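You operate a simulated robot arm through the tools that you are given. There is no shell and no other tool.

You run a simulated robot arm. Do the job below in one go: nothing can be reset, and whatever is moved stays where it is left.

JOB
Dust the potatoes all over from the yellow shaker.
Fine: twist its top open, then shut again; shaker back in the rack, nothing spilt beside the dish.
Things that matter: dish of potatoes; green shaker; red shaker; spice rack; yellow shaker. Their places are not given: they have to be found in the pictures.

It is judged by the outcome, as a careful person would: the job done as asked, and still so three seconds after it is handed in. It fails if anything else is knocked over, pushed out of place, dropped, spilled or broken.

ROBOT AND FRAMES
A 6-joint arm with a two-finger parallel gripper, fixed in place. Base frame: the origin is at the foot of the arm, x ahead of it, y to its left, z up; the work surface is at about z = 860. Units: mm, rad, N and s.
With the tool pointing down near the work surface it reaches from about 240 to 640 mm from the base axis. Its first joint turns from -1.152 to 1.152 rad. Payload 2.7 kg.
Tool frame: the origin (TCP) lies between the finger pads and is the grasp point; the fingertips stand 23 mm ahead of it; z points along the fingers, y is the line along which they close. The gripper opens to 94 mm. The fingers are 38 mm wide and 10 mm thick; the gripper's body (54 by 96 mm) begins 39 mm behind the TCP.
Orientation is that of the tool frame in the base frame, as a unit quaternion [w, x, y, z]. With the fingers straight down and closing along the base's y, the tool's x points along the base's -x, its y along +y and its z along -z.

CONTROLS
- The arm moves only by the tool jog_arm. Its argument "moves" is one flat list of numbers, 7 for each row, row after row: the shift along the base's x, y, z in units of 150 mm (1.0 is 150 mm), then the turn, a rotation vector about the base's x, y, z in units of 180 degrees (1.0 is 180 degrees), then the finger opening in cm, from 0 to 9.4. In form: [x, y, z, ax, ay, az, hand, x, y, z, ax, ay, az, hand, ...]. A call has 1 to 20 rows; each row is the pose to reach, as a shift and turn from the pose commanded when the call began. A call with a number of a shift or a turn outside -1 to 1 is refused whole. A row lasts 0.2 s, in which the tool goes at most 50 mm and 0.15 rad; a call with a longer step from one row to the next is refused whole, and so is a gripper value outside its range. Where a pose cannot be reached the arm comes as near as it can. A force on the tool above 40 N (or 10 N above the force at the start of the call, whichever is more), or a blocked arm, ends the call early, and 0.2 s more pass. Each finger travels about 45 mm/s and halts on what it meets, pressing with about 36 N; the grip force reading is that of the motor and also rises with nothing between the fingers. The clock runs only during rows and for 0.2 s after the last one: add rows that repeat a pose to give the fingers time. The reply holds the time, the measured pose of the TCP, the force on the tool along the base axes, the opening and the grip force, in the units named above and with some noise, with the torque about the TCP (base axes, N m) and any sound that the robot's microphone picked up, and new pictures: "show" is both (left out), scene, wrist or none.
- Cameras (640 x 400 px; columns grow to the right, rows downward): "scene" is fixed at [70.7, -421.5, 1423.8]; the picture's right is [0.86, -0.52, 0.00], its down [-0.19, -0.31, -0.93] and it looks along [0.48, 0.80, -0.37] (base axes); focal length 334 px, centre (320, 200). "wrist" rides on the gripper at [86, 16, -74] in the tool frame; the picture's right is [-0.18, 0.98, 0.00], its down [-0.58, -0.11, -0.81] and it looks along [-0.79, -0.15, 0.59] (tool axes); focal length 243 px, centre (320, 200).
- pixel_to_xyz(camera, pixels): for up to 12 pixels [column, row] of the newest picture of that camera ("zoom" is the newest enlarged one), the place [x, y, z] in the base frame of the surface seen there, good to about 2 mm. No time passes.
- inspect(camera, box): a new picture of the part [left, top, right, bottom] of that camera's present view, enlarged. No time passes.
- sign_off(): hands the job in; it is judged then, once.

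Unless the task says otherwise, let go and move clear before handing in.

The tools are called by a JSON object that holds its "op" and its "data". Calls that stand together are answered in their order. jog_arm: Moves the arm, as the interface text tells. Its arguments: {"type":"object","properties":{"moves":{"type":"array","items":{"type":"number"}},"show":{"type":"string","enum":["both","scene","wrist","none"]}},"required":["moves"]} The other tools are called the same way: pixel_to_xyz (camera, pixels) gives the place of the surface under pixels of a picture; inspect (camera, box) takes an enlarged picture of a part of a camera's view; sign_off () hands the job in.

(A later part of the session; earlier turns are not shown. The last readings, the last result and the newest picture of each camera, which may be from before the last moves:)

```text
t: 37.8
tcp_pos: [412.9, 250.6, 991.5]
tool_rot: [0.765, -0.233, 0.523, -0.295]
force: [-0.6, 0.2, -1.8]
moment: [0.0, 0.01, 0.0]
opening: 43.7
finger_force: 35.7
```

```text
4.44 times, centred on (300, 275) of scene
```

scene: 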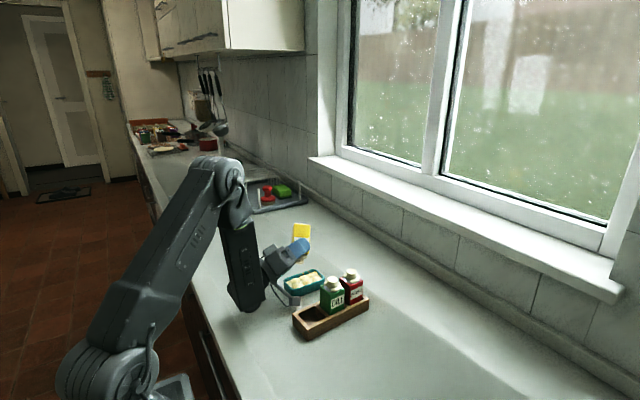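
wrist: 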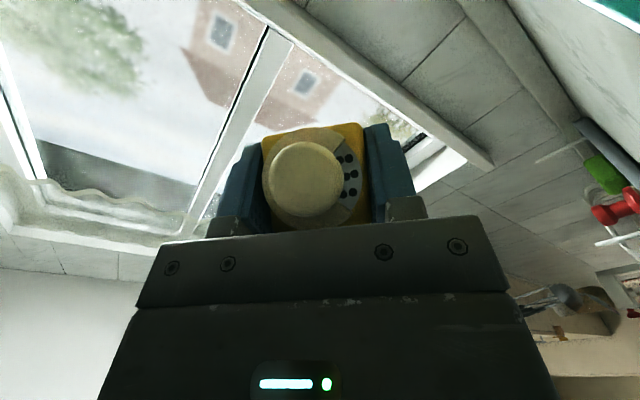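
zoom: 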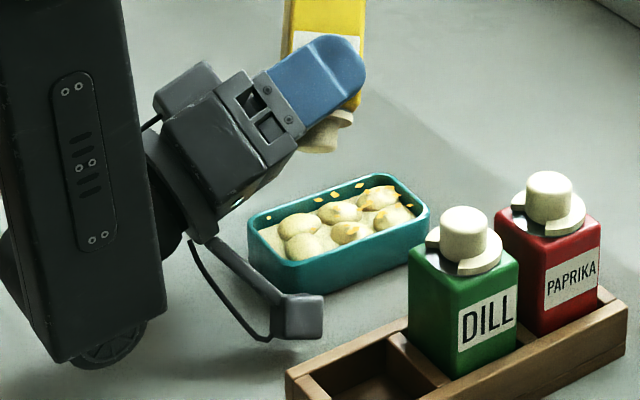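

No new flakes fell during the smooth sweep, so release needs shaking at this steeper tilt; nothing lies outside the dish. I'll give two gentle vertical shakes here over the near potatoes.

{"op": "jog_arm", "data": {"moves": [0.02, 0, 0.1, 0, 0, 0, 3.6, 0.04, 0, 0, 0, 0, 0, 3.6, 0.04, 0, 0.1, 0, 0, 0, 3.6, 0.04, 0, 0, 0, 0, 0, 3.6], "show": "scene"}}

{"op": "inspect", "data": {"camera": "scene", "box": [280, 260, 330, 300]}}

{"op": "inspect", "data": {"camera": "scene", "box": [240, 230, 360, 320]}}

```text
t: 38.8
tcp_pos: [420.3, 251.6, 990.3]
tool_rot: [0.765, -0.234, 0.523, -0.295]
force: [0.6, -1.0, -1.9]
moment: [-0.04, 0.02, 0.01]
opening: 43.7
finger_force: 35.0
```

scene: 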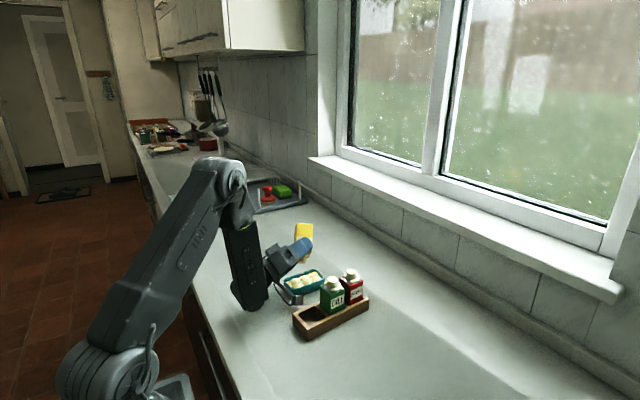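

```text
10.00 times, centred on (305, 280) of scene
```

zoom: 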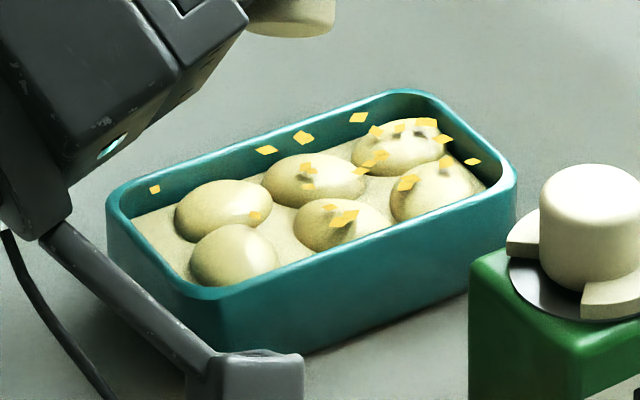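

```text
4.44 times, centred on (300, 275) of scene
```

zoom: 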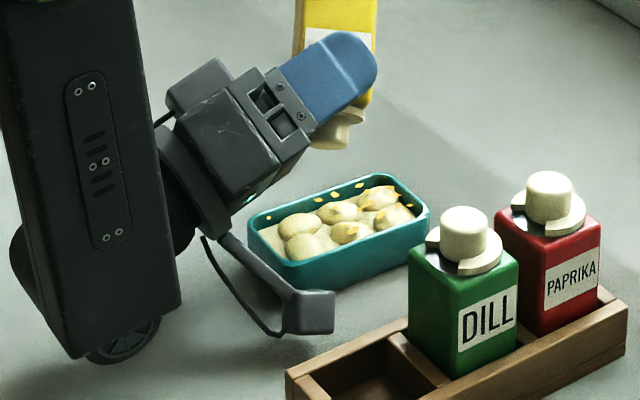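

No new flakes are visible after these shakes. Before shaking harder I'll hold still briefly to see whether any release shows up with delay.

{"op": "jog_arm", "data": {"moves": [0, 0, 0, 0, 0, 0, 3.6], "show": "none"}}

{"op": "inspect", "data": {"camera": "scene", "box": [280, 260, 330, 300]}}

```text
t: 39.2
tcp_pos: [420.6, 251.7, 990.0]
tool_rot: [0.764, -0.234, 0.524, -0.295]
force: [-0.2, -0.4, -1.7]
moment: [0.0, 0.03, 0.02]
opening: 43.7
finger_force: 36.0
```

```text
10.00 times, centred on (305, 280) of scene
```

zoom: 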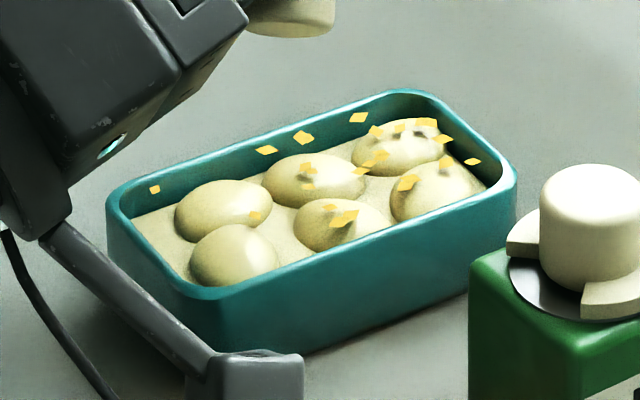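

Nothing delayed. I'll try a stronger shake — 30 mm strokes — at the same spot.

{"op": "jog_arm", "data": {"moves": [0, 0, 0.22, 0, 0, 0, 3.6, 0, 0, 0, 0, 0, 0, 3.6, 0, 0, 0.22, 0, 0, 0, 3.6, 0, 0, 0, 0, 0, 0, 3.6], "show": "none"}}

{"op": "inspect", "data": {"camera": "scene", "box": [280, 260, 330, 300]}}

{"op": "inspect", "data": {"camera": "scene", "box": [240, 230, 360, 320]}}

```text
t: 40.2
tcp_pos: [419.2, 249.4, 987.1]
tool_rot: [0.764, -0.233, 0.524, -0.294]
force: [0.0, -0.2, -2.0]
moment: [-0.02, 0.01, 0.0]
opening: 43.9
finger_force: 35.9
```

```text
10.00 times, centred on (305, 280) of scene
```

zoom: 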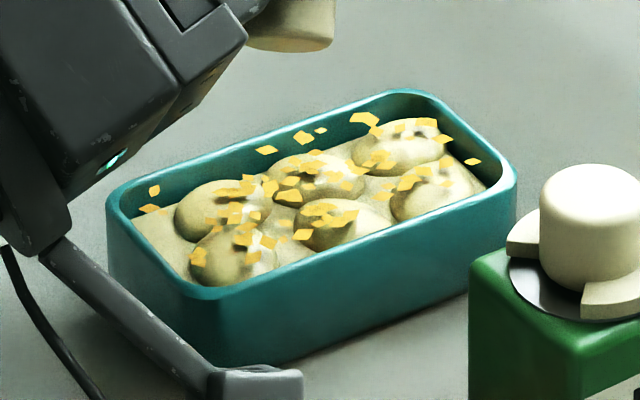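

```text
4.44 times, centred on (300, 275) of scene
```

zoom: 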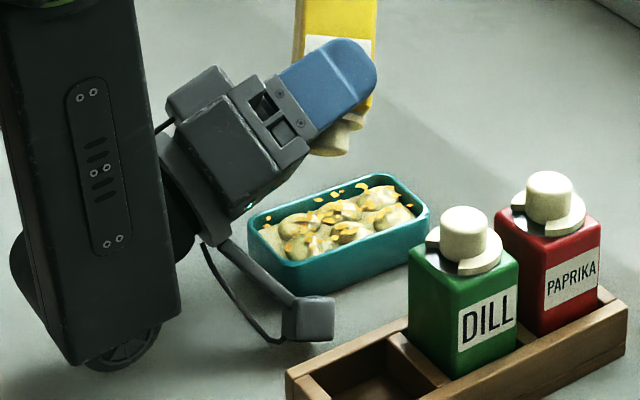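

Strong shaking works: plenty of new flakes over the near and middle potatoes, all inside the dish. I'll measure where these fell to steer the remaining shakes.

{"op": "inspect", "data": {"camera": "scene", "box": [280, 260, 330, 300]}}

{"op": "pixel_to_xyz", "data": {"camera": "zoom", "pixels": [[150, 209], [198, 257], [232, 219], [245, 235], [303, 235], [287, 196], [320, 131], [367, 118], [268, 242], [250, 257], [235, 192], [350, 215]]}}

{"op": "pixel_to_xyz", "data": {"camera": "zoom", "pixels": [[270, 187], [308, 170], [335, 176], [318, 210], [385, 196], [390, 186], [420, 172], [212, 222], [248, 182], [195, 250], [315, 152], [155, 190]]}}

```text
10.00 times, centred on (305, 280) of scene
```

zoom: 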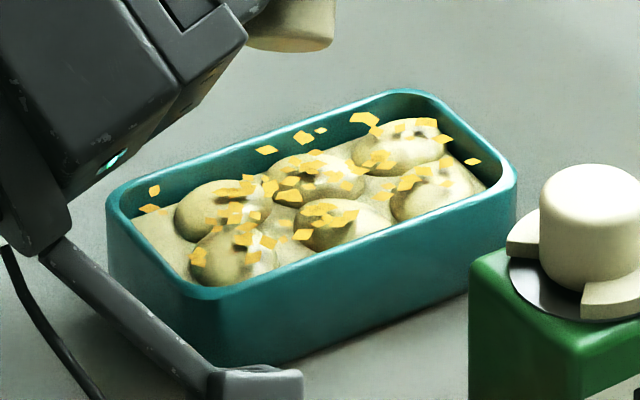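

```text
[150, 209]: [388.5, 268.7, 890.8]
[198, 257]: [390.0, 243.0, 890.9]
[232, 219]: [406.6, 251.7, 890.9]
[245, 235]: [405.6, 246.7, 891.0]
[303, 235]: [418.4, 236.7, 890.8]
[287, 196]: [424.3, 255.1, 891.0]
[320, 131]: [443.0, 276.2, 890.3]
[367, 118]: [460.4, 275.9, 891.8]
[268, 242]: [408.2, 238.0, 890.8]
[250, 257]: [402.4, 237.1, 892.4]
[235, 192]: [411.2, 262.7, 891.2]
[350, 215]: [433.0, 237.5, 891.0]
```

```text
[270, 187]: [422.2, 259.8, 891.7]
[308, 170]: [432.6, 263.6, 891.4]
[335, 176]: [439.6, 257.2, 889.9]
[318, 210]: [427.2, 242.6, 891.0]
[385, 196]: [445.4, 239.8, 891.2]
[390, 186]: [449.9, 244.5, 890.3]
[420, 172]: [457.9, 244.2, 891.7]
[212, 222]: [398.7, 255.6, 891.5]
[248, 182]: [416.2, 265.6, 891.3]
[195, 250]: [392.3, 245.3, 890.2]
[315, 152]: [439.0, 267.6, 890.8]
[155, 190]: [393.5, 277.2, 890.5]
```

Flakes span x 388–460, y 237–277, centred near y≈253, i.e. nicely on the dish. I'll check the worktop around the dish at high zoom for strays before continuing.

{"op": "inspect", "data": {"camera": "scene", "box": [275, 280, 325, 320]}}

{"op": "inspect", "data": {"camera": "scene", "box": [285, 245, 345, 293]}}

```text
10.00 times, centred on (300, 300) of scene
```

zoom: 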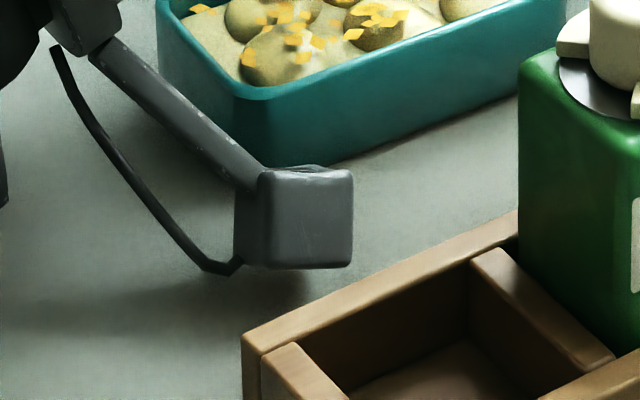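

```text
8.33 times, centred on (315, 269) of scene
```

zoom: 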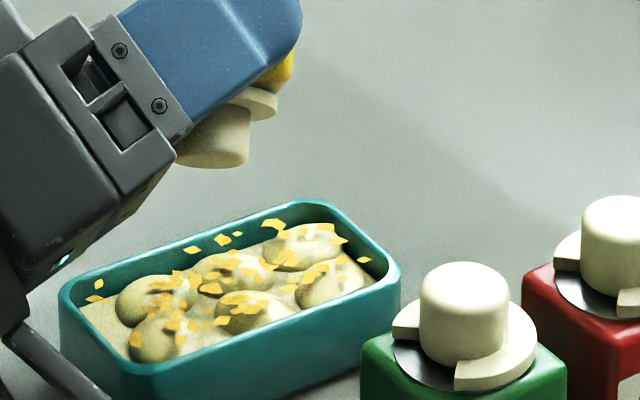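

No strays anywhere in view. I'll shift about 18 mm to +x and give two more strong shakes for the far potatoes.

{"op": "jog_arm", "data": {"moves": [0.06, -0.005, -0.01, 0, 0, 0, 3.6, 0.123, -0.007, -0.027, 0, 0, 0, 3.6, 0.123, -0.007, 0.19, 0, 0, 0, 3.6, 0.123, -0.007, -0.027, 0, 0, 0, 3.6, 0.123, -0.007, 0.19, 0, 0, 0, 3.6, 0.123, -0.007, -0.027, 0, 0, 0, 3.6], "show": "none"}}

{"op": "inspect", "data": {"camera": "scene", "box": [280, 260, 330, 300]}}

{"op": "inspect", "data": {"camera": "scene", "box": [260, 240, 360, 320]}}

```text
t: 41.6
tcp_pos: [438.1, 250.6, 986.5]
tool_rot: [0.765, -0.233, 0.523, -0.294]
force: [0.8, 0.0, -1.5]
moment: [-0.01, -0.01, -0.01]
opening: 43.7
finger_force: 36.2
```

```text
10.00 times, centred on (305, 280) of scene
```

zoom: 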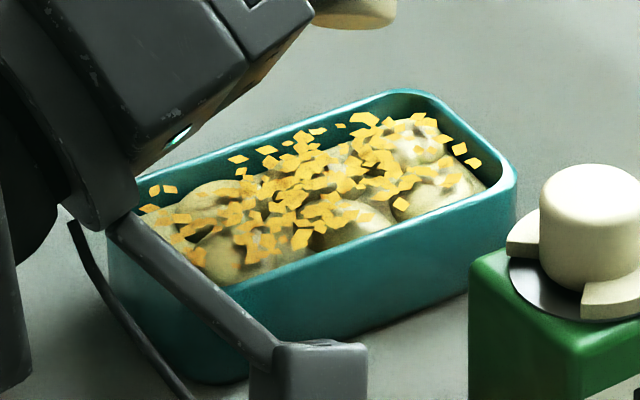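

```text
5.00 times, centred on (310, 280) of scene
```

zoom: 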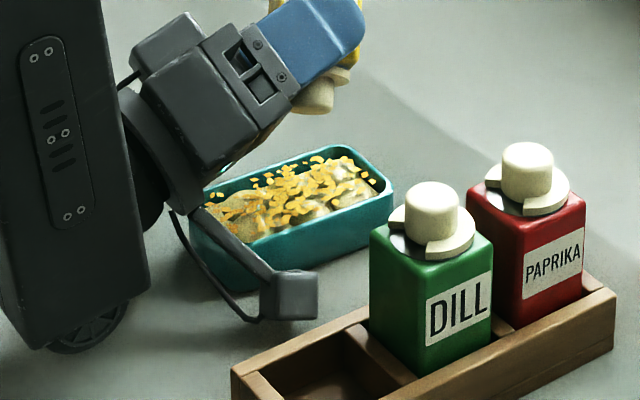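

Coverage is now dense over the near and middle potatoes; the far pair at the right still need more. Before another shift in +x I'll check the camera boom's clearance from the dish rim (zoom (150,240)–(250,335)).

{"op": "inspect", "data": {"camera": "scene", "box": [280, 260, 330, 300]}}

{"op": "pixel_to_xyz", "data": {"camera": "zoom", "pixels": [[130, 225], [170, 260], [200, 285], [250, 330], [305, 370], [270, 385], [180, 130], [80, 150], [160, 185], [450, 200], [462, 148], [400, 205]]}}

{"op": "pixel_to_xyz", "data": {"camera": "zoom", "pixels": [[474, 162], [445, 139], [365, 118], [341, 126], [318, 131], [238, 160], [170, 189], [205, 280], [302, 238], [317, 210], [402, 203], [187, 232]]}}

```text
10.00 times, centred on (305, 280) of scene
```

zoom: 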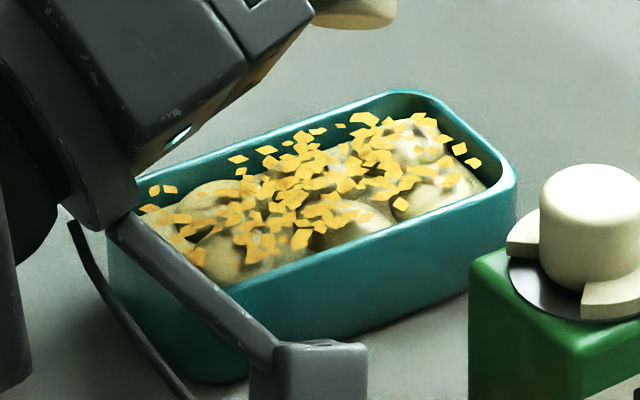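

```text
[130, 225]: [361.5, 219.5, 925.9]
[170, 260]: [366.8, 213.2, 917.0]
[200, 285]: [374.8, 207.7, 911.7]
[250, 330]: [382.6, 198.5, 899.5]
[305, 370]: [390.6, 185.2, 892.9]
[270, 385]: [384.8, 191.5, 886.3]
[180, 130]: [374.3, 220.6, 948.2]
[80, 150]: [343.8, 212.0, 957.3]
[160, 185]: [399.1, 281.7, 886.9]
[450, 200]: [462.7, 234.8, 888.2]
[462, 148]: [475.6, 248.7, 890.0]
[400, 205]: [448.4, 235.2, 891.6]
```

```text
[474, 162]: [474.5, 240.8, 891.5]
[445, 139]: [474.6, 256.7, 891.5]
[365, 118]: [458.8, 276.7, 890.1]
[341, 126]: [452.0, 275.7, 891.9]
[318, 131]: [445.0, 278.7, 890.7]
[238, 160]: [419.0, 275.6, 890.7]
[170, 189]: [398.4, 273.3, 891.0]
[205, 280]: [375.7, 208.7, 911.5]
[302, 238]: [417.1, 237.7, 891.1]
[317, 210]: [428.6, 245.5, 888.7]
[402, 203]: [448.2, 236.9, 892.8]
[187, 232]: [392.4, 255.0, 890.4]
```

The boom and camera block stay at y≤220, clear of the dish. I'll move 11 mm further +x and give one strong shake for the far pair.

{"op": "jog_arm", "data": {"moves": [0.04, -0.003, 0, 0, 0, 0, 3.6, 0.073, -0.007, 0, 0, 0, 0, 3.6, 0.073, -0.007, 0.2, 0, 0, 0, 3.6, 0.073, -0.007, 0, 0, 0, 0, 3.6], "show": "none"}}

{"op": "inspect", "data": {"camera": "scene", "box": [280, 260, 330, 300]}}

{"op": "inspect", "data": {"camera": "scene", "box": [290, 240, 350, 288]}}

```text
t: 42.6
tcp_pos: [450.3, 249.3, 983.7]
tool_rot: [0.765, -0.233, 0.524, -0.295]
force: [0.8, -0.2, -1.0]
moment: [-0.02, 0.0, -0.04]
opening: 43.6
finger_force: 36.2
```

```text
10.00 times, centred on (305, 280) of scene
```

zoom: 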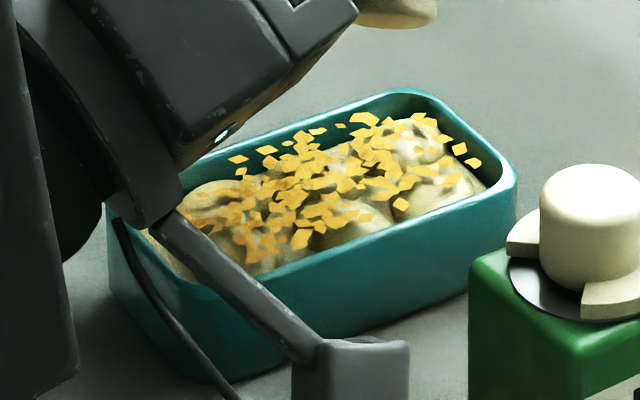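

```text
8.33 times, centred on (320, 264) of scene
```

zoom: 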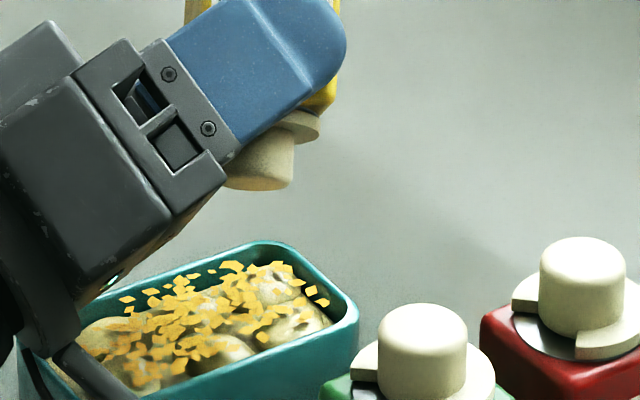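

A single stroke released nothing new. I'll repeat with two strong strokes at this spot.

{"op": "jog_arm", "data": {"moves": [0, 0, 0.22, 0, 0, 0, 3.6, 0, 0, 0, 0, 0, 0, 3.6, 0, 0, 0.22, 0, 0, 0, 3.6, 0, 0, 0, 0, 0, 0, 3.6], "show": "none"}}

{"op": "inspect", "data": {"camera": "scene", "box": [280, 260, 330, 300]}}

{"op": "inspect", "data": {"camera": "scene", "box": [290, 240, 350, 288]}}

```text
t: 43.6
tcp_pos: [450.3, 247.9, 984.3]
tool_rot: [0.764, -0.233, 0.524, -0.295]
force: [0.7, -0.9, -1.1]
moment: [-0.02, 0.0, -0.01]
opening: 43.6
finger_force: 36.5
```

```text
10.00 times, centred on (305, 280) of scene
```

zoom: 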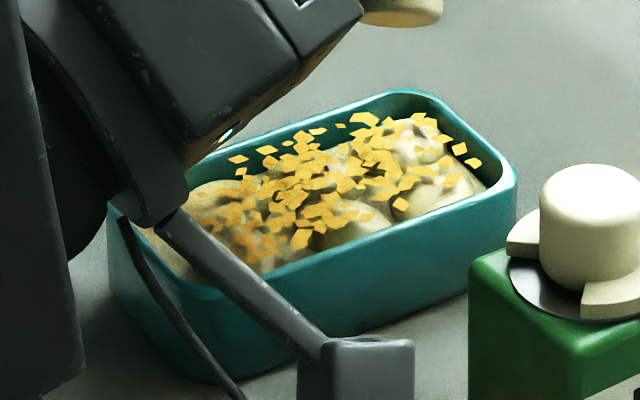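

```text
8.33 times, centred on (320, 264) of scene
```

zoom: 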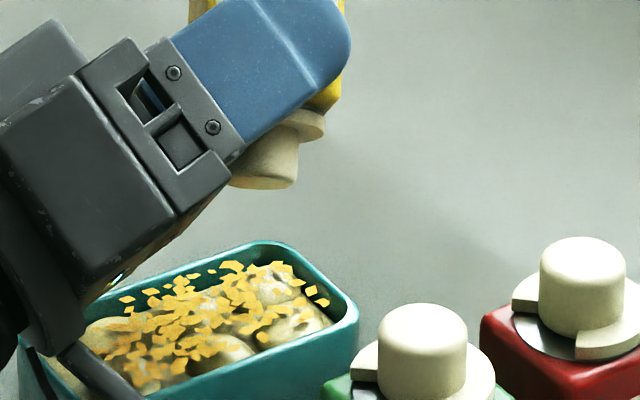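

Two more strokes added nothing visible, so I'll look at the dish from a better angle. I reverse the nose-up and roll (staying over the dish) to bring the shaker back upright.

{"op": "jog_arm", "data": {"moves": [0, 0, 0, -0.0015, 0.028, 0, 3.6, -0.01, 0, 0, -0.003, 0.056, 0, 3.6, -0.02, 0, 0, -0.0045, 0.084, 0, 3.6, -0.03, 0.01, 0, -0.0058, 0.111, 0, 3.6], "show": "none"}}

{"op": "jog_arm", "data": {"moves": [0, 0.02, 0, -0.0416, -0.0022, 0, 3.6, 0, 0.04, 0, -0.0832, -0.0044, 0, 3.6, 0, 0.06, 0, -0.1248, -0.0065, 0, 3.6, 0, 0.07, 0, -0.1664, -0.0087, 0, 3.6, 0, 0.08, 0, -0.208, -0.0109, 0, 3.6, 0, 0.08, 0, -0.2496, -0.0131, 0, 3.6, 0, 0.08, 0.02, -0.2912, -0.0152, 0, 3.6, 0, 0.07, 0.04, -0.3328, -0.0174, 0, 3.6], "show": "both"}}

{"op": "inspect", "data": {"camera": "scene", "box": [280, 260, 330, 300]}}

```text
t: 44.6
tcp_pos: [446.2, 249.7, 985.2]
tool_rot: [0.659, -0.288, 0.647, -0.253]
force: [0.4, 1.0, -1.8]
moment: [-0.04, -0.04, -0.02]
opening: 43.4
finger_force: 36.1
```

```text
t: 46.4
tcp_pos: [444.0, 260.2, 992.9]
tool_rot: [-0.444, 0.573, -0.414, 0.55]
force: [-1.3, -0.1, -2.3]
moment: [-0.03, 0.03, 0.02]
opening: 43.9
finger_force: 36.5
```

scene: 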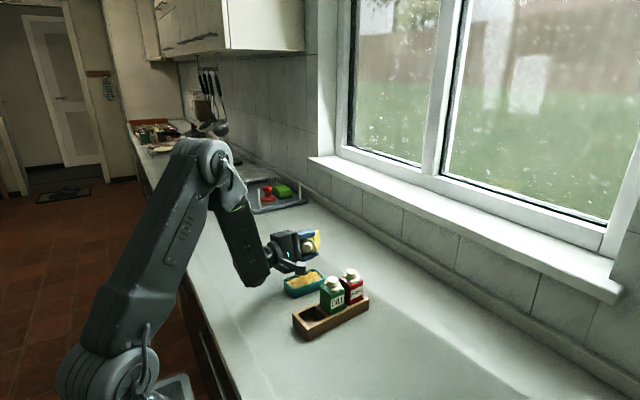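
wrist: 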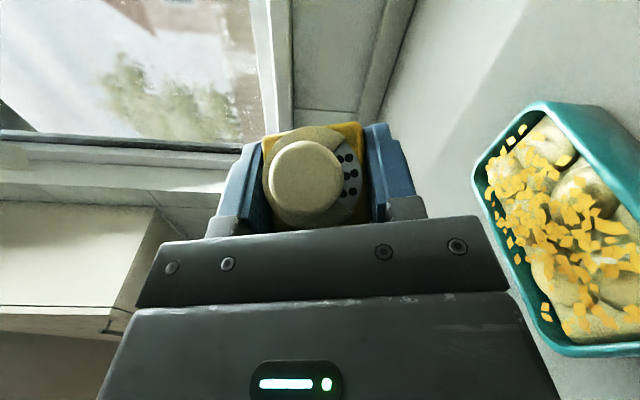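

```text
10.00 times, centred on (305, 280) of scene
```

zoom: 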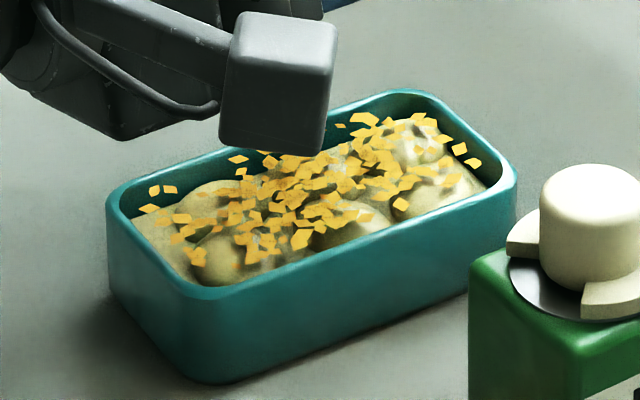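

The wrist view now shows the dish well from behind the camera boom. I'll zoom to judge coverage on all six potatoes and look for strays behind the dish.

{"op": "inspect", "data": {"camera": "wrist", "box": [440, 60, 640, 370]}}

{"op": "inspect", "data": {"camera": "scene", "box": [280, 262, 335, 302]}}

```text
1.29 times, centred on (540, 215) of wrist
```

zoom: 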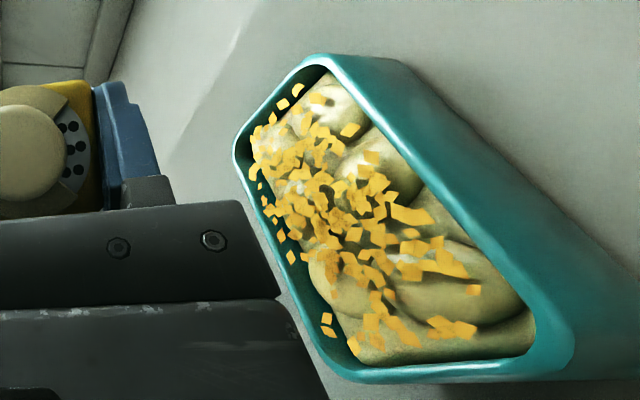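

```text
10.00 times, centred on (308, 282) of scene
```

zoom: 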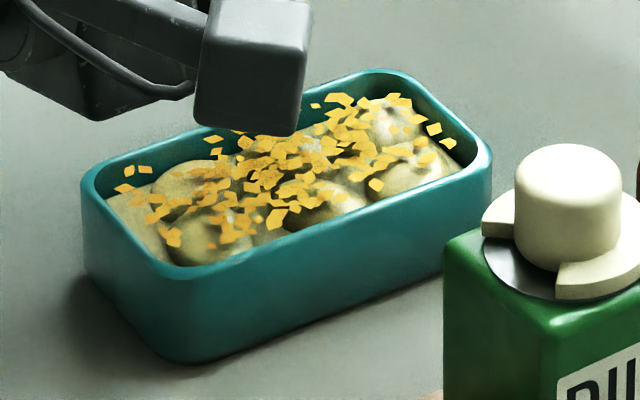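

All six potatoes carry some turmeric and nothing has landed outside, but the far front potato and the front edge are thinner. I'll tip it again a bit steeper over that side and shake once more.

{"op": "jog_arm", "data": {"moves": [0, -0.01, 0.02, 0.0416, 0.0022, 0, 3.6, 0, -0.01, 0.04, 0.0832, 0.0044, 0, 3.6, 0, -0.02, 0.06, 0.1248, 0.0065, 0, 3.6, 0, -0.03, 0.08, 0.1664, 0.0087, 0, 3.6, 0.01, -0.045, 0.09, 0.208, 0.0109, 0, 3.6, 0.02, -0.06, 0.09, 0.2496, 0.0131, 0, 3.6, 0.03, -0.075, 0.09, 0.2912, 0.0152, 0, 3.6, 0.03, -0.087, 0.09, 0.3328, 0.0174, 0, 3.6], "show": "none"}}

{"op": "jog_arm", "data": {"moves": [0, 0, 0, 0.0015, -0.028, 0, 3.6, 0, 0, 0, 0.003, -0.056, 0, 3.6, 0, 0, 0, 0.0045, -0.084, 0, 3.6, 0, 0, 0, 0.0058, -0.111, 0, 3.6, 0, 0, 0, 0.0073, -0.139, 0, 3.6, 0, 0, 0, 0.0087, -0.1664, 0, 3.6], "show": "scene"}}

{"op": "inspect", "data": {"camera": "scene", "box": [240, 230, 350, 310]}}

{"op": "inspect", "data": {"camera": "scene", "box": [280, 262, 335, 302]}}

```text
t: 48.2
tcp_pos: [449.9, 246.7, 1005.3]
tool_rot: [0.66, -0.288, 0.646, -0.253]
force: [-0.3, 0.5, -1.4]
moment: [-0.02, 0.04, 0.01]
opening: 43.7
finger_force: 36.0
```

```text
t: 49.6
tcp_pos: [450.8, 247.4, 1006.5]
tool_rot: [0.808, -0.204, 0.456, -0.312]
force: [-1.0, 0.2, -1.8]
moment: [-0.01, 0.0, 0.01]
opening: 43.6
finger_force: 35.6
```

scene: 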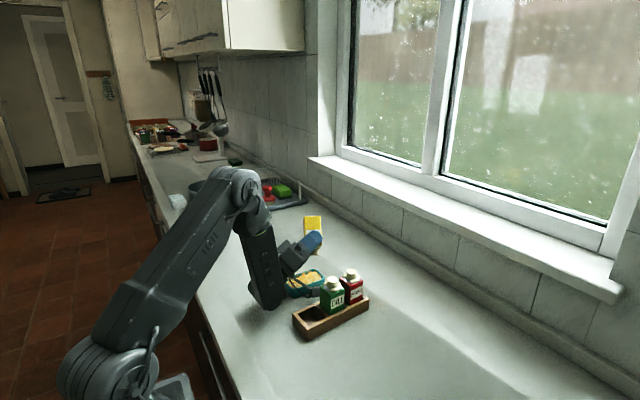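

```text
5.00 times, centred on (295, 270) of scene
```

zoom: 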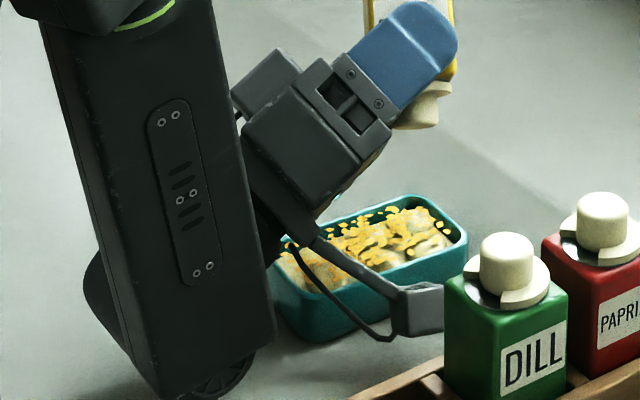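

```text
10.00 times, centred on (308, 282) of scene
```

zoom: 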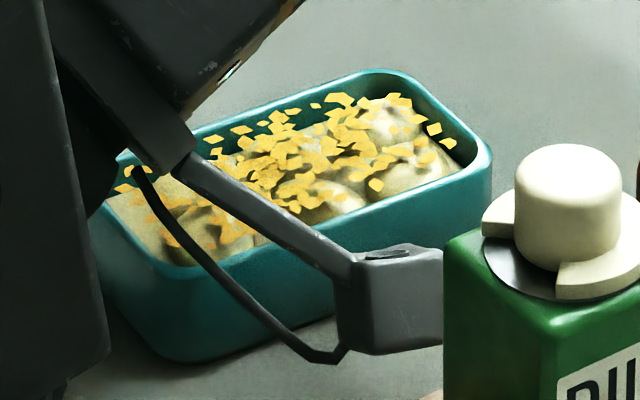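

No new flakes yet at tilt ≈142°. I'll check the camera block (zoom (390,310)) against the green shaker before shaking.

{"op": "pixel_to_xyz", "data": {"camera": "zoom", "pixels": [[400, 300], [438, 290], [438, 345], [345, 290], [360, 345], [325, 360], [240, 200], [290, 240], [430, 255], [470, 250], [160, 130], [190, 165]]}}

```text
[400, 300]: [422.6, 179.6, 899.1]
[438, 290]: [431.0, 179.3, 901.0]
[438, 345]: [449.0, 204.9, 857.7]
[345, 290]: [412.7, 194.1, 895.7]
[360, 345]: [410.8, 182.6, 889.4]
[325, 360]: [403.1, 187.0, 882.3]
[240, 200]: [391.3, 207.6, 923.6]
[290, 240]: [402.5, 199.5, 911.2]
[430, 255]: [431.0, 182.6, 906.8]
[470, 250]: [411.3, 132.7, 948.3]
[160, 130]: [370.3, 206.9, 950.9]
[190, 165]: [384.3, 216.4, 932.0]
```

The camera block is at y≥179, about 39 mm from the green shaker. Shaking with two strong strokes.

{"op": "jog_arm", "data": {"moves": [0, 0, 0.24, 0, 0, 0, 3.6, 0, 0, 0, 0, 0, 0, 3.6, 0, 0, 0.24, 0, 0, 0, 3.6, 0, 0, 0, 0, 0, 0, 3.6], "show": "none"}}

{"op": "inspect", "data": {"camera": "scene", "box": [280, 262, 335, 302]}}

{"op": "inspect", "data": {"camera": "scene", "box": [240, 230, 350, 310]}}

```text
t: 50.6
tcp_pos: [451.4, 247.1, 1003.2]
tool_rot: [0.808, -0.204, 0.457, -0.311]
force: [-0.5, -0.6, -1.3]
moment: [-0.02, 0.03, 0.04]
opening: 44.0
finger_force: 36.2
```

```text
10.00 times, centred on (308, 282) of scene
```

zoom: 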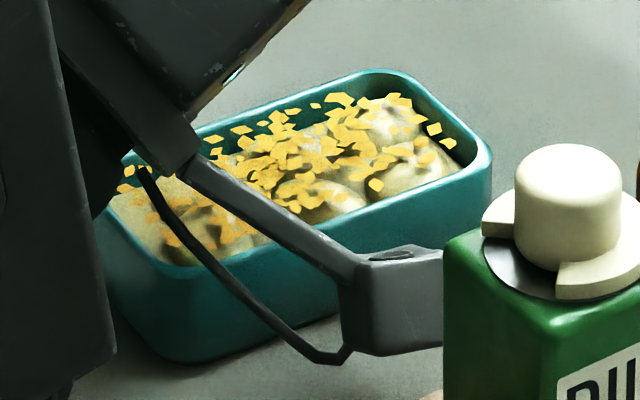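

```text
5.00 times, centred on (295, 270) of scene
```

zoom: 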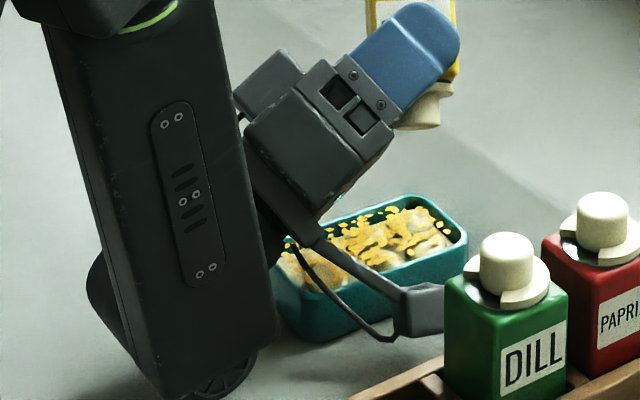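

Again nothing new comes out even steeper and harder, so the powder released is all there is; every potato has been dusted and nothing lies outside. I'll now reverse the tilt and bring the shaker back upright over the dish.

{"op": "jog_arm", "data": {"moves": [0, 0, 0, -0.0015, 0.028, 0, 3.6, 0, 0, 0, -0.003, 0.056, 0, 3.6, 0, 0, 0, -0.0045, 0.084, 0, 3.6, 0, 0, 0, -0.0058, 0.111, 0, 3.6, 0, 0, 0, -0.0073, 0.139, 0, 3.6, 0, 0, 0, -0.0087, 0.1664, 0, 3.6], "show": "none"}}

{"op": "jog_arm", "data": {"moves": [0, 0.012, 0, -0.0416, -0.0022, 0, 3.6, 0, 0.027, 0, -0.0832, -0.0044, 0, 3.6, -0.01, 0.042, 0, -0.1248, -0.0065, 0, 3.6, -0.02, 0.057, -0.01, -0.1664, -0.0087, 0, 3.6, -0.03, 0.067, -0.03, -0.208, -0.0109, 0, 3.6, -0.03, 0.077, -0.05, -0.2496, -0.0131, 0, 3.6, -0.03, 0.087, -0.07, -0.2912, -0.0152, 0, 3.6, -0.03, 0.087, -0.09, -0.3328, -0.0174, 0, 3.6], "show": "both"}}

{"op": "inspect", "data": {"camera": "wrist", "box": [440, 60, 640, 370]}}

```text
t: 52.0
tcp_pos: [449.3, 245.8, 1005.0]
tool_rot: [0.66, -0.288, 0.646, -0.254]
force: [0.3, -0.1, -1.5]
moment: [-0.01, 0.02, 0.0]
opening: 43.4
finger_force: 36.2
```

```text
t: 53.8
tcp_pos: [445.8, 260.4, 991.2]
tool_rot: [-0.444, 0.573, -0.414, 0.55]
force: [-0.3, -0.2, -2.3]
moment: [-0.05, 0.03, 0.02]
opening: 43.8
finger_force: 36.1
```

scene: 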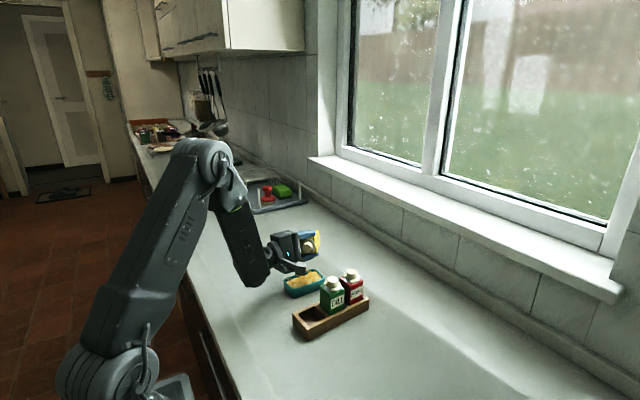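
wrist: 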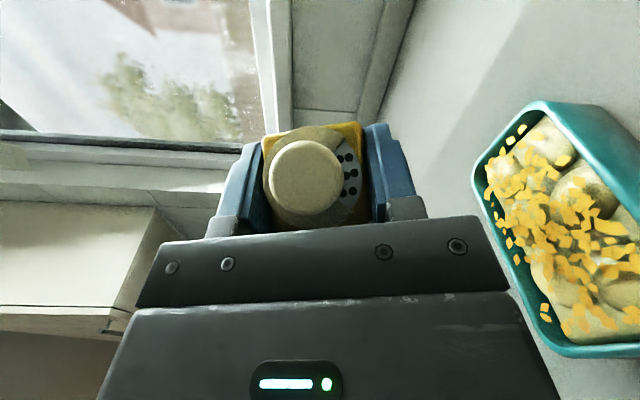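

```text
1.29 times, centred on (540, 215) of wrist
```

zoom: 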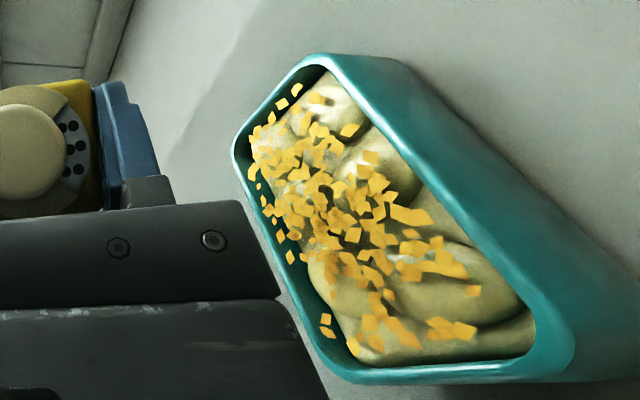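

The dish looks the same: flakes on all six potatoes (including the front row, y≈237–246, from x 390 to 476), nothing outside. I'll finish rolling the shaker back and then level it upright over the dish.

{"op": "jog_arm", "data": {"moves": [0, 0, 0.013, -0.0416, -0.0022, 0, 3.6, -0.004, -0.01, 0.03, -0.0832, -0.0044, 0, 3.6, -0.008, -0.02, 0.045, -0.1248, -0.0065, 0, 3.6, -0.012, -0.025, 0.06, -0.1664, -0.0087, 0, 3.6, -0.016, -0.03, 0.075, -0.208, -0.0109, 0, 3.6, -0.016, -0.035, 0.09, -0.2496, -0.0131, 0, 3.6, -0.016, -0.04, 0.105, -0.2912, -0.0153, 0, 3.6, -0.016, -0.045, 0.12, -0.3328, -0.0174, 0, 3.6, -0.016, -0.051, 0.134, -0.3744, -0.0196, 0, 3.6, -0.016, -0.051, 0.134, -0.416, -0.0218, 0, 3.6], "show": "none"}}

{"op": "jog_arm", "data": {"moves": [0, 0, 0, -0.0019, 0.037, 0, 3.6, 0, 0, 0, -0.0039, 0.074, 0, 3.6, 0, 0, 0, -0.0058, 0.111, 0, 3.6, 0, 0, 0, -0.0077, 0.148, 0, 3.6, 0, 0, 0, -0.0097, 0.185, 0, 3.6, 0, 0, 0, -0.0116, 0.2219, 0, 3.6, 0, 0, 0, -0.0116, 0.2219, 0, 3.6], "show": "both"}}

{"op": "inspect", "data": {"camera": "scene", "box": [250, 220, 370, 310]}}

```text
t: 56.0
tcp_pos: [441.4, 253.4, 1011.8]
tool_rot: [-0.017, 0.707, 0.019, 0.707]
force: [0.1, -0.4, -1.1]
moment: [-0.02, 0.03, 0.01]
opening: 43.8
finger_force: 35.7
```

```text
t: 57.6
tcp_pos: [442.3, 253.3, 1011.7]
tool_rot: [-0.012, 0.906, 0.025, 0.422]
force: [0.3, -0.6, -2.2]
moment: [0.0, -0.02, 0.0]
opening: 43.5
finger_force: 36.0
```

scene: 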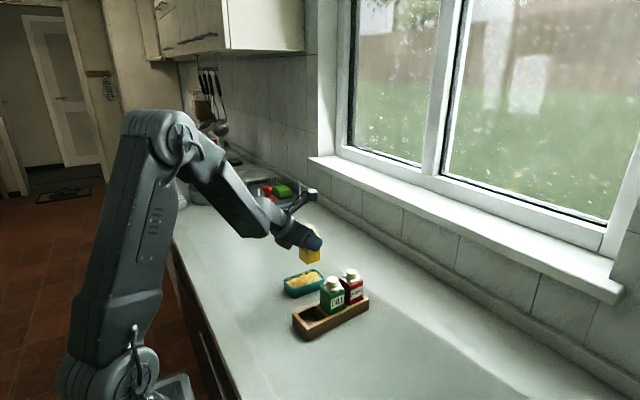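
wrist: 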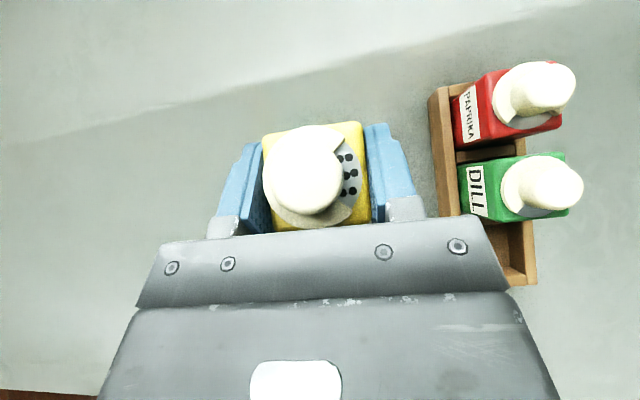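

```text
4.44 times, centred on (310, 265) of scene
```

zoom: 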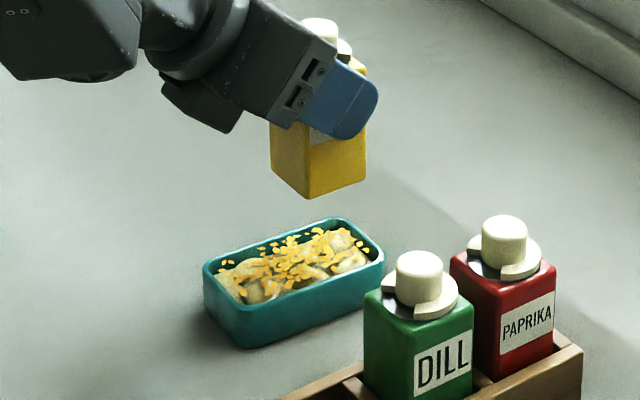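

The shaker is upright again over the dish, and no powder lies outside. Now I retrace the path back to above its rack pocket.

{"op": "jog_arm", "data": {"moves": [-0.037, -0.015, 0, 0, 0, 0, 3.6, -0.147, -0.065, 0, 0, 0, 0, 3.6, -0.307, -0.195, 0, 0, 0, 0, 3.6, -0.447, -0.365, 0, 0, 0, 0, 3.6, -0.477, -0.565, 0, 0, 0, 0, 3.6, -0.477, -0.765, 0, 0, 0, 0, 3.6, -0.477, -0.89, 0, 0, 0, 0, 3.6, -0.477, -0.915, 0, 0, 0, 0, 3.6, -0.477, -0.915, 0, 0, 0, 0, 3.6], "show": "both"}}

{"op": "inspect", "data": {"camera": "wrist", "box": [140, 50, 380, 240]}}

{"op": "inspect", "data": {"camera": "scene", "box": [285, 255, 345, 345]}}

```text
t: 59.6
tcp_pos: [372.3, 116.4, 1011.9]
tool_rot: [-0.011, 0.906, 0.025, 0.422]
force: [0.3, 0.0, -0.7]
moment: [0.02, 0.01, 0.02]
opening: 43.8
finger_force: 36.3
```

scene: 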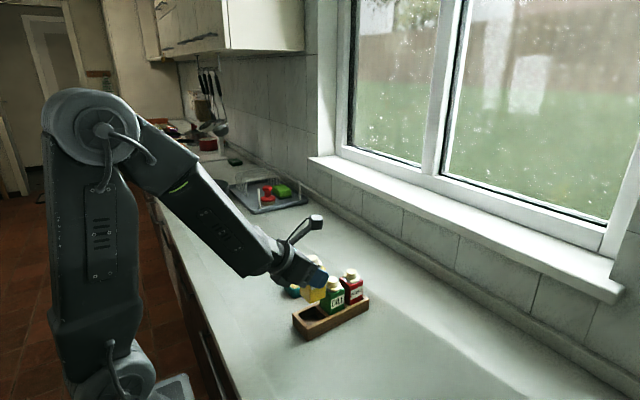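
wrist: 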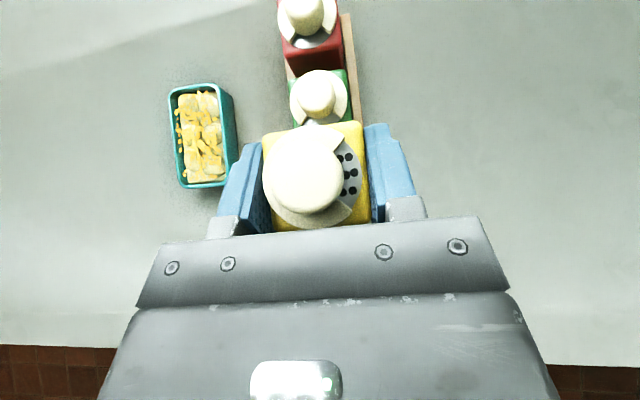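

```text
2.11 times, centred on (260, 145) of wrist
```

zoom: 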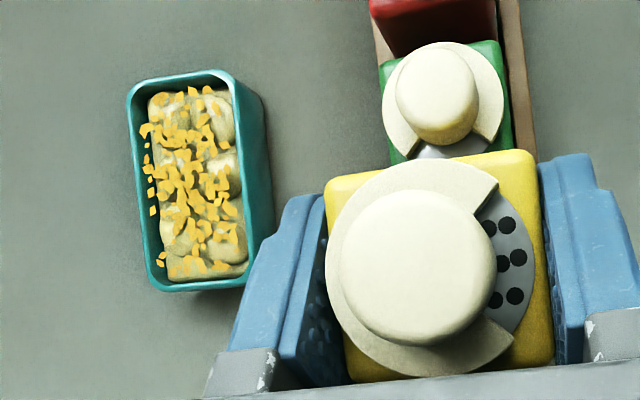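

```text
4.44 times, centred on (315, 300) of scene
```

zoom: 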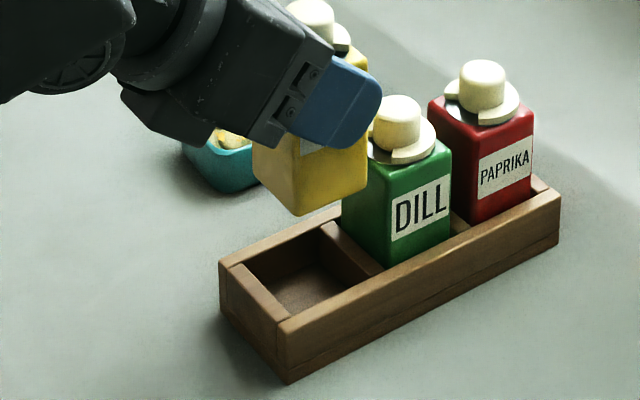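

Seen from above, the turmeric covers the whole dish and nothing lies beside it. To check seating alignment, I'll repeat exactly the earlier zoom of the pocket and shaker bottom.

{"op": "inspect", "data": {"camera": "scene", "box": [285, 290, 345, 345]}}

{"op": "pixel_to_xyz", "data": {"camera": "zoom", "pixels": [[275, 92], [210, 32], [280, 95], [390, 50], [240, 60], [330, 75], [300, 60], [230, 30], [205, 20], [380, 30], [282, 90], [215, 35]]}}

```text
7.27 times, centred on (315, 318) of scene
```

zoom: 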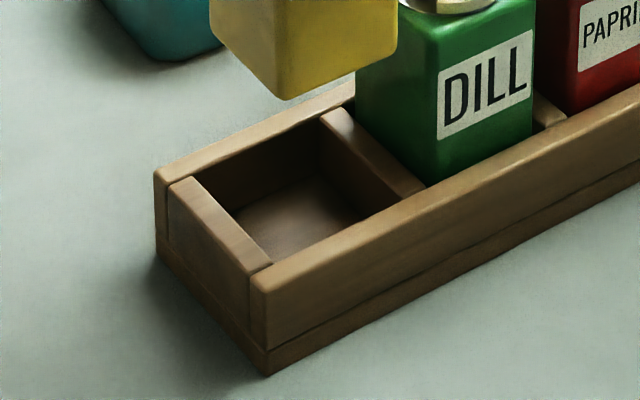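

```text
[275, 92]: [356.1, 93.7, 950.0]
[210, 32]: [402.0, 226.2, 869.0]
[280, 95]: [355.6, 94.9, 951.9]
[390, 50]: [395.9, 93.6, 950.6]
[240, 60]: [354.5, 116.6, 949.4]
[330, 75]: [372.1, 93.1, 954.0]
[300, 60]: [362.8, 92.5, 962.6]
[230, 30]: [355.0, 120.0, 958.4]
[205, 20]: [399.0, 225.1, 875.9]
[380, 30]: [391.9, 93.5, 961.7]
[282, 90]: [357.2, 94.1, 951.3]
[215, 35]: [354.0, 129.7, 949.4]
```

The shaker bottom now sits about 0.7 px off its earlier lifted position, suggesting roughly -2.5 mm in y. I'll take a couple of extra pose readings to separate noise from a real offset.

{"op": "jog_arm", "data": {"moves": [0, 0, 0, 0, 0, 0, 3.6], "show": "none"}}

{"op": "jog_arm", "data": {"moves": [0, 0, 0, 0, 0, 0, 3.6], "show": "none"}}

{"op": "jog_arm", "data": {"moves": [0, 0, 0, 0, 0, 0, 3.6], "show": "none"}}

{"op": "jog_arm", "data": {"moves": [0, 0, 0, 0, 0, 0, 3.6], "show": "none"}}

{"op": "inspect", "data": {"camera": "scene", "box": [298, 262, 338, 312]}}

```text
t: 60.0
tcp_pos: [373.1, 116.1, 1010.5]
tool_rot: [-0.01, 0.906, 0.024, 0.423]
force: [0.1, 0.7, -2.1]
moment: [-0.01, -0.03, -0.03]
opening: 43.6
finger_force: 36.5
```

```text
t: 60.4
tcp_pos: [372.4, 116.5, 1011.9]
tool_rot: [-0.011, 0.906, 0.024, 0.423]
force: [0.5, 0.3, -1.9]
moment: [0.02, 0.02, 0.01]
opening: 43.8
finger_force: 36.0
```

```text
t: 60.8
tcp_pos: [373.3, 115.9, 1011.5]
tool_rot: [-0.012, 0.906, 0.025, 0.422]
force: [0.5, -0.4, -1.3]
moment: [0.01, 0.01, 0.03]
opening: 43.6
finger_force: 36.4
```

```text
t: 61.2
tcp_pos: [373.0, 116.4, 1012.2]
tool_rot: [-0.01, 0.906, 0.024, 0.422]
force: [0.1, 0.3, -2.2]
moment: [0.01, 0.0, 0.06]
opening: 43.6
finger_force: 36.0
```

```text
8.00 times, centred on (318, 287) of scene
```

zoom: 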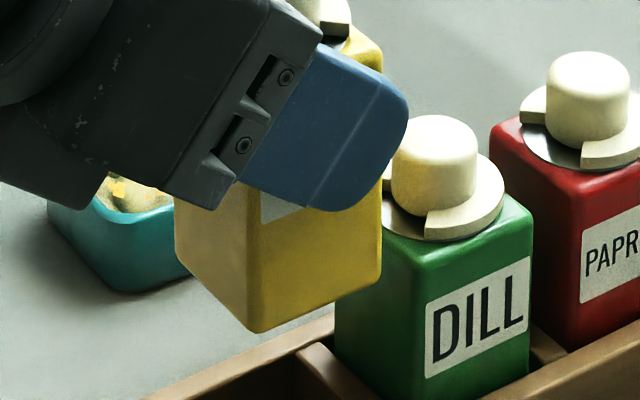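

Averaged pose is (372.8,116.3,1011.6), about 2 mm lower in y than at lift; the image agrees (~2.5–3 mm). I'll shift +2.5 mm in y and compare with the earlier zoom again.

{"op": "jog_arm", "data": {"moves": [0, 0.017, 0, 0, 0, 0, 3.6, 0, 0.017, 0, 0, 0, 0, 3.6], "show": "none"}}

{"op": "inspect", "data": {"camera": "scene", "box": [285, 290, 345, 345]}}

{"op": "pixel_to_xyz", "data": {"camera": "zoom", "pixels": [[275, 90], [275, 80], [300, 60], [330, 75], [380, 30], [360, 60], [240, 60], [225, 30], [212, 35], [385, 55], [350, 40], [260, 70]]}}

```text
t: 61.8
tcp_pos: [372.8, 117.6, 1013.0]
tool_rot: [-0.011, 0.906, 0.025, 0.423]
force: [0.7, 0.4, -2.2]
moment: [-0.02, 0.01, 0.03]
opening: 43.8
finger_force: 35.9
```

```text
7.27 times, centred on (315, 318) of scene
```

zoom: 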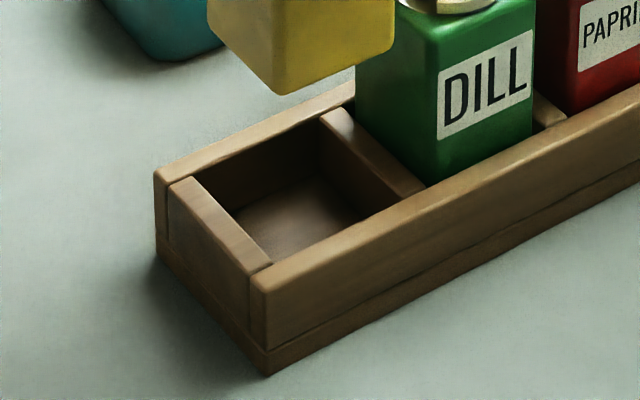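

```text
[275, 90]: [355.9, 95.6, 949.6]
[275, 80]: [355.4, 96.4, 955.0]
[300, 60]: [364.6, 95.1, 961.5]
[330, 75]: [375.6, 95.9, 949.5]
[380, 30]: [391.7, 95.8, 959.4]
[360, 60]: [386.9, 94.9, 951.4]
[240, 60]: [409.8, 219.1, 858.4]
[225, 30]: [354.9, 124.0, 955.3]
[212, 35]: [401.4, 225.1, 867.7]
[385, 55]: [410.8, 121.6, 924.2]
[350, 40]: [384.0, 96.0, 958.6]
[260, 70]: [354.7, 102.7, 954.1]
```

The bottom edge on the right now appears higher than before (zoom (393,52) vs (392,60)), so the shaker may have tipped a couple of degrees in the grip during shaking. I'll zoom in to measure the tilt.

{"op": "inspect", "data": {"camera": "scene", "box": [298, 280, 330, 305]}}

```text
16.00 times, centred on (314, 292) of scene
```

zoom: 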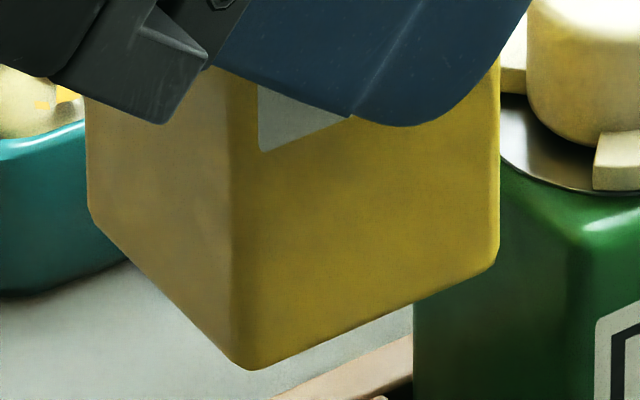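

{"op": "pixel_to_xyz", "data": {"camera": "zoom", "pixels": [[92, 200], [92, 140], [250, 362], [250, 300], [250, 200], [492, 262], [496, 200], [496, 120], [270, 358], [470, 275], [370, 315], [370, 250]]}}

{"op": "pixel_to_xyz", "data": {"camera": "zoom", "pixels": [[290, 352], [310, 343], [330, 335], [350, 326], [390, 308], [410, 300], [430, 292], [450, 284], [130, 240], [170, 283], [210, 325], [230, 345]]}}

```text
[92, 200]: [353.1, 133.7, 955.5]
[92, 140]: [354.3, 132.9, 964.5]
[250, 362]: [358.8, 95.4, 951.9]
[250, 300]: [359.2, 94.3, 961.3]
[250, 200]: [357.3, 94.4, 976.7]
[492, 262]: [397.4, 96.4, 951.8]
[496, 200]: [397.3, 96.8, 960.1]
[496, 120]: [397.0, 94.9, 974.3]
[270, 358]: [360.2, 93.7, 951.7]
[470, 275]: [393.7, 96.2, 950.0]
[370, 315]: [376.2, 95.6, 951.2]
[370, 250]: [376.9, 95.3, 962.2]
```

```text
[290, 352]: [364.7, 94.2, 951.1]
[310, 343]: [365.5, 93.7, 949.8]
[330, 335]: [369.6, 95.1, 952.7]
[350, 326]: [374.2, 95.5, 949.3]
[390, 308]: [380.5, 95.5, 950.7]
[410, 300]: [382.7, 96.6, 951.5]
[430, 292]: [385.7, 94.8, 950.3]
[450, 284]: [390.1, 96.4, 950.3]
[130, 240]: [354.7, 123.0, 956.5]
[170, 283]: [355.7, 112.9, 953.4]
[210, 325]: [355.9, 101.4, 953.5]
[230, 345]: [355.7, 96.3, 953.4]
```

The bottom edge is level (z≈951 from x=360 to 394), so no tilt; the front face is at y≈94.5–96.3. I'll measure the pocket's inner edges more finely to centre it.

{"op": "inspect", "data": {"camera": "scene", "box": [296, 300, 336, 330]}}

```text
13.33 times, centred on (316, 315) of scene
```

zoom: 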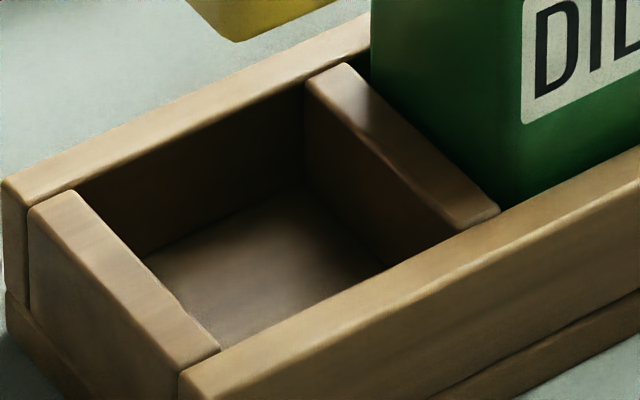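

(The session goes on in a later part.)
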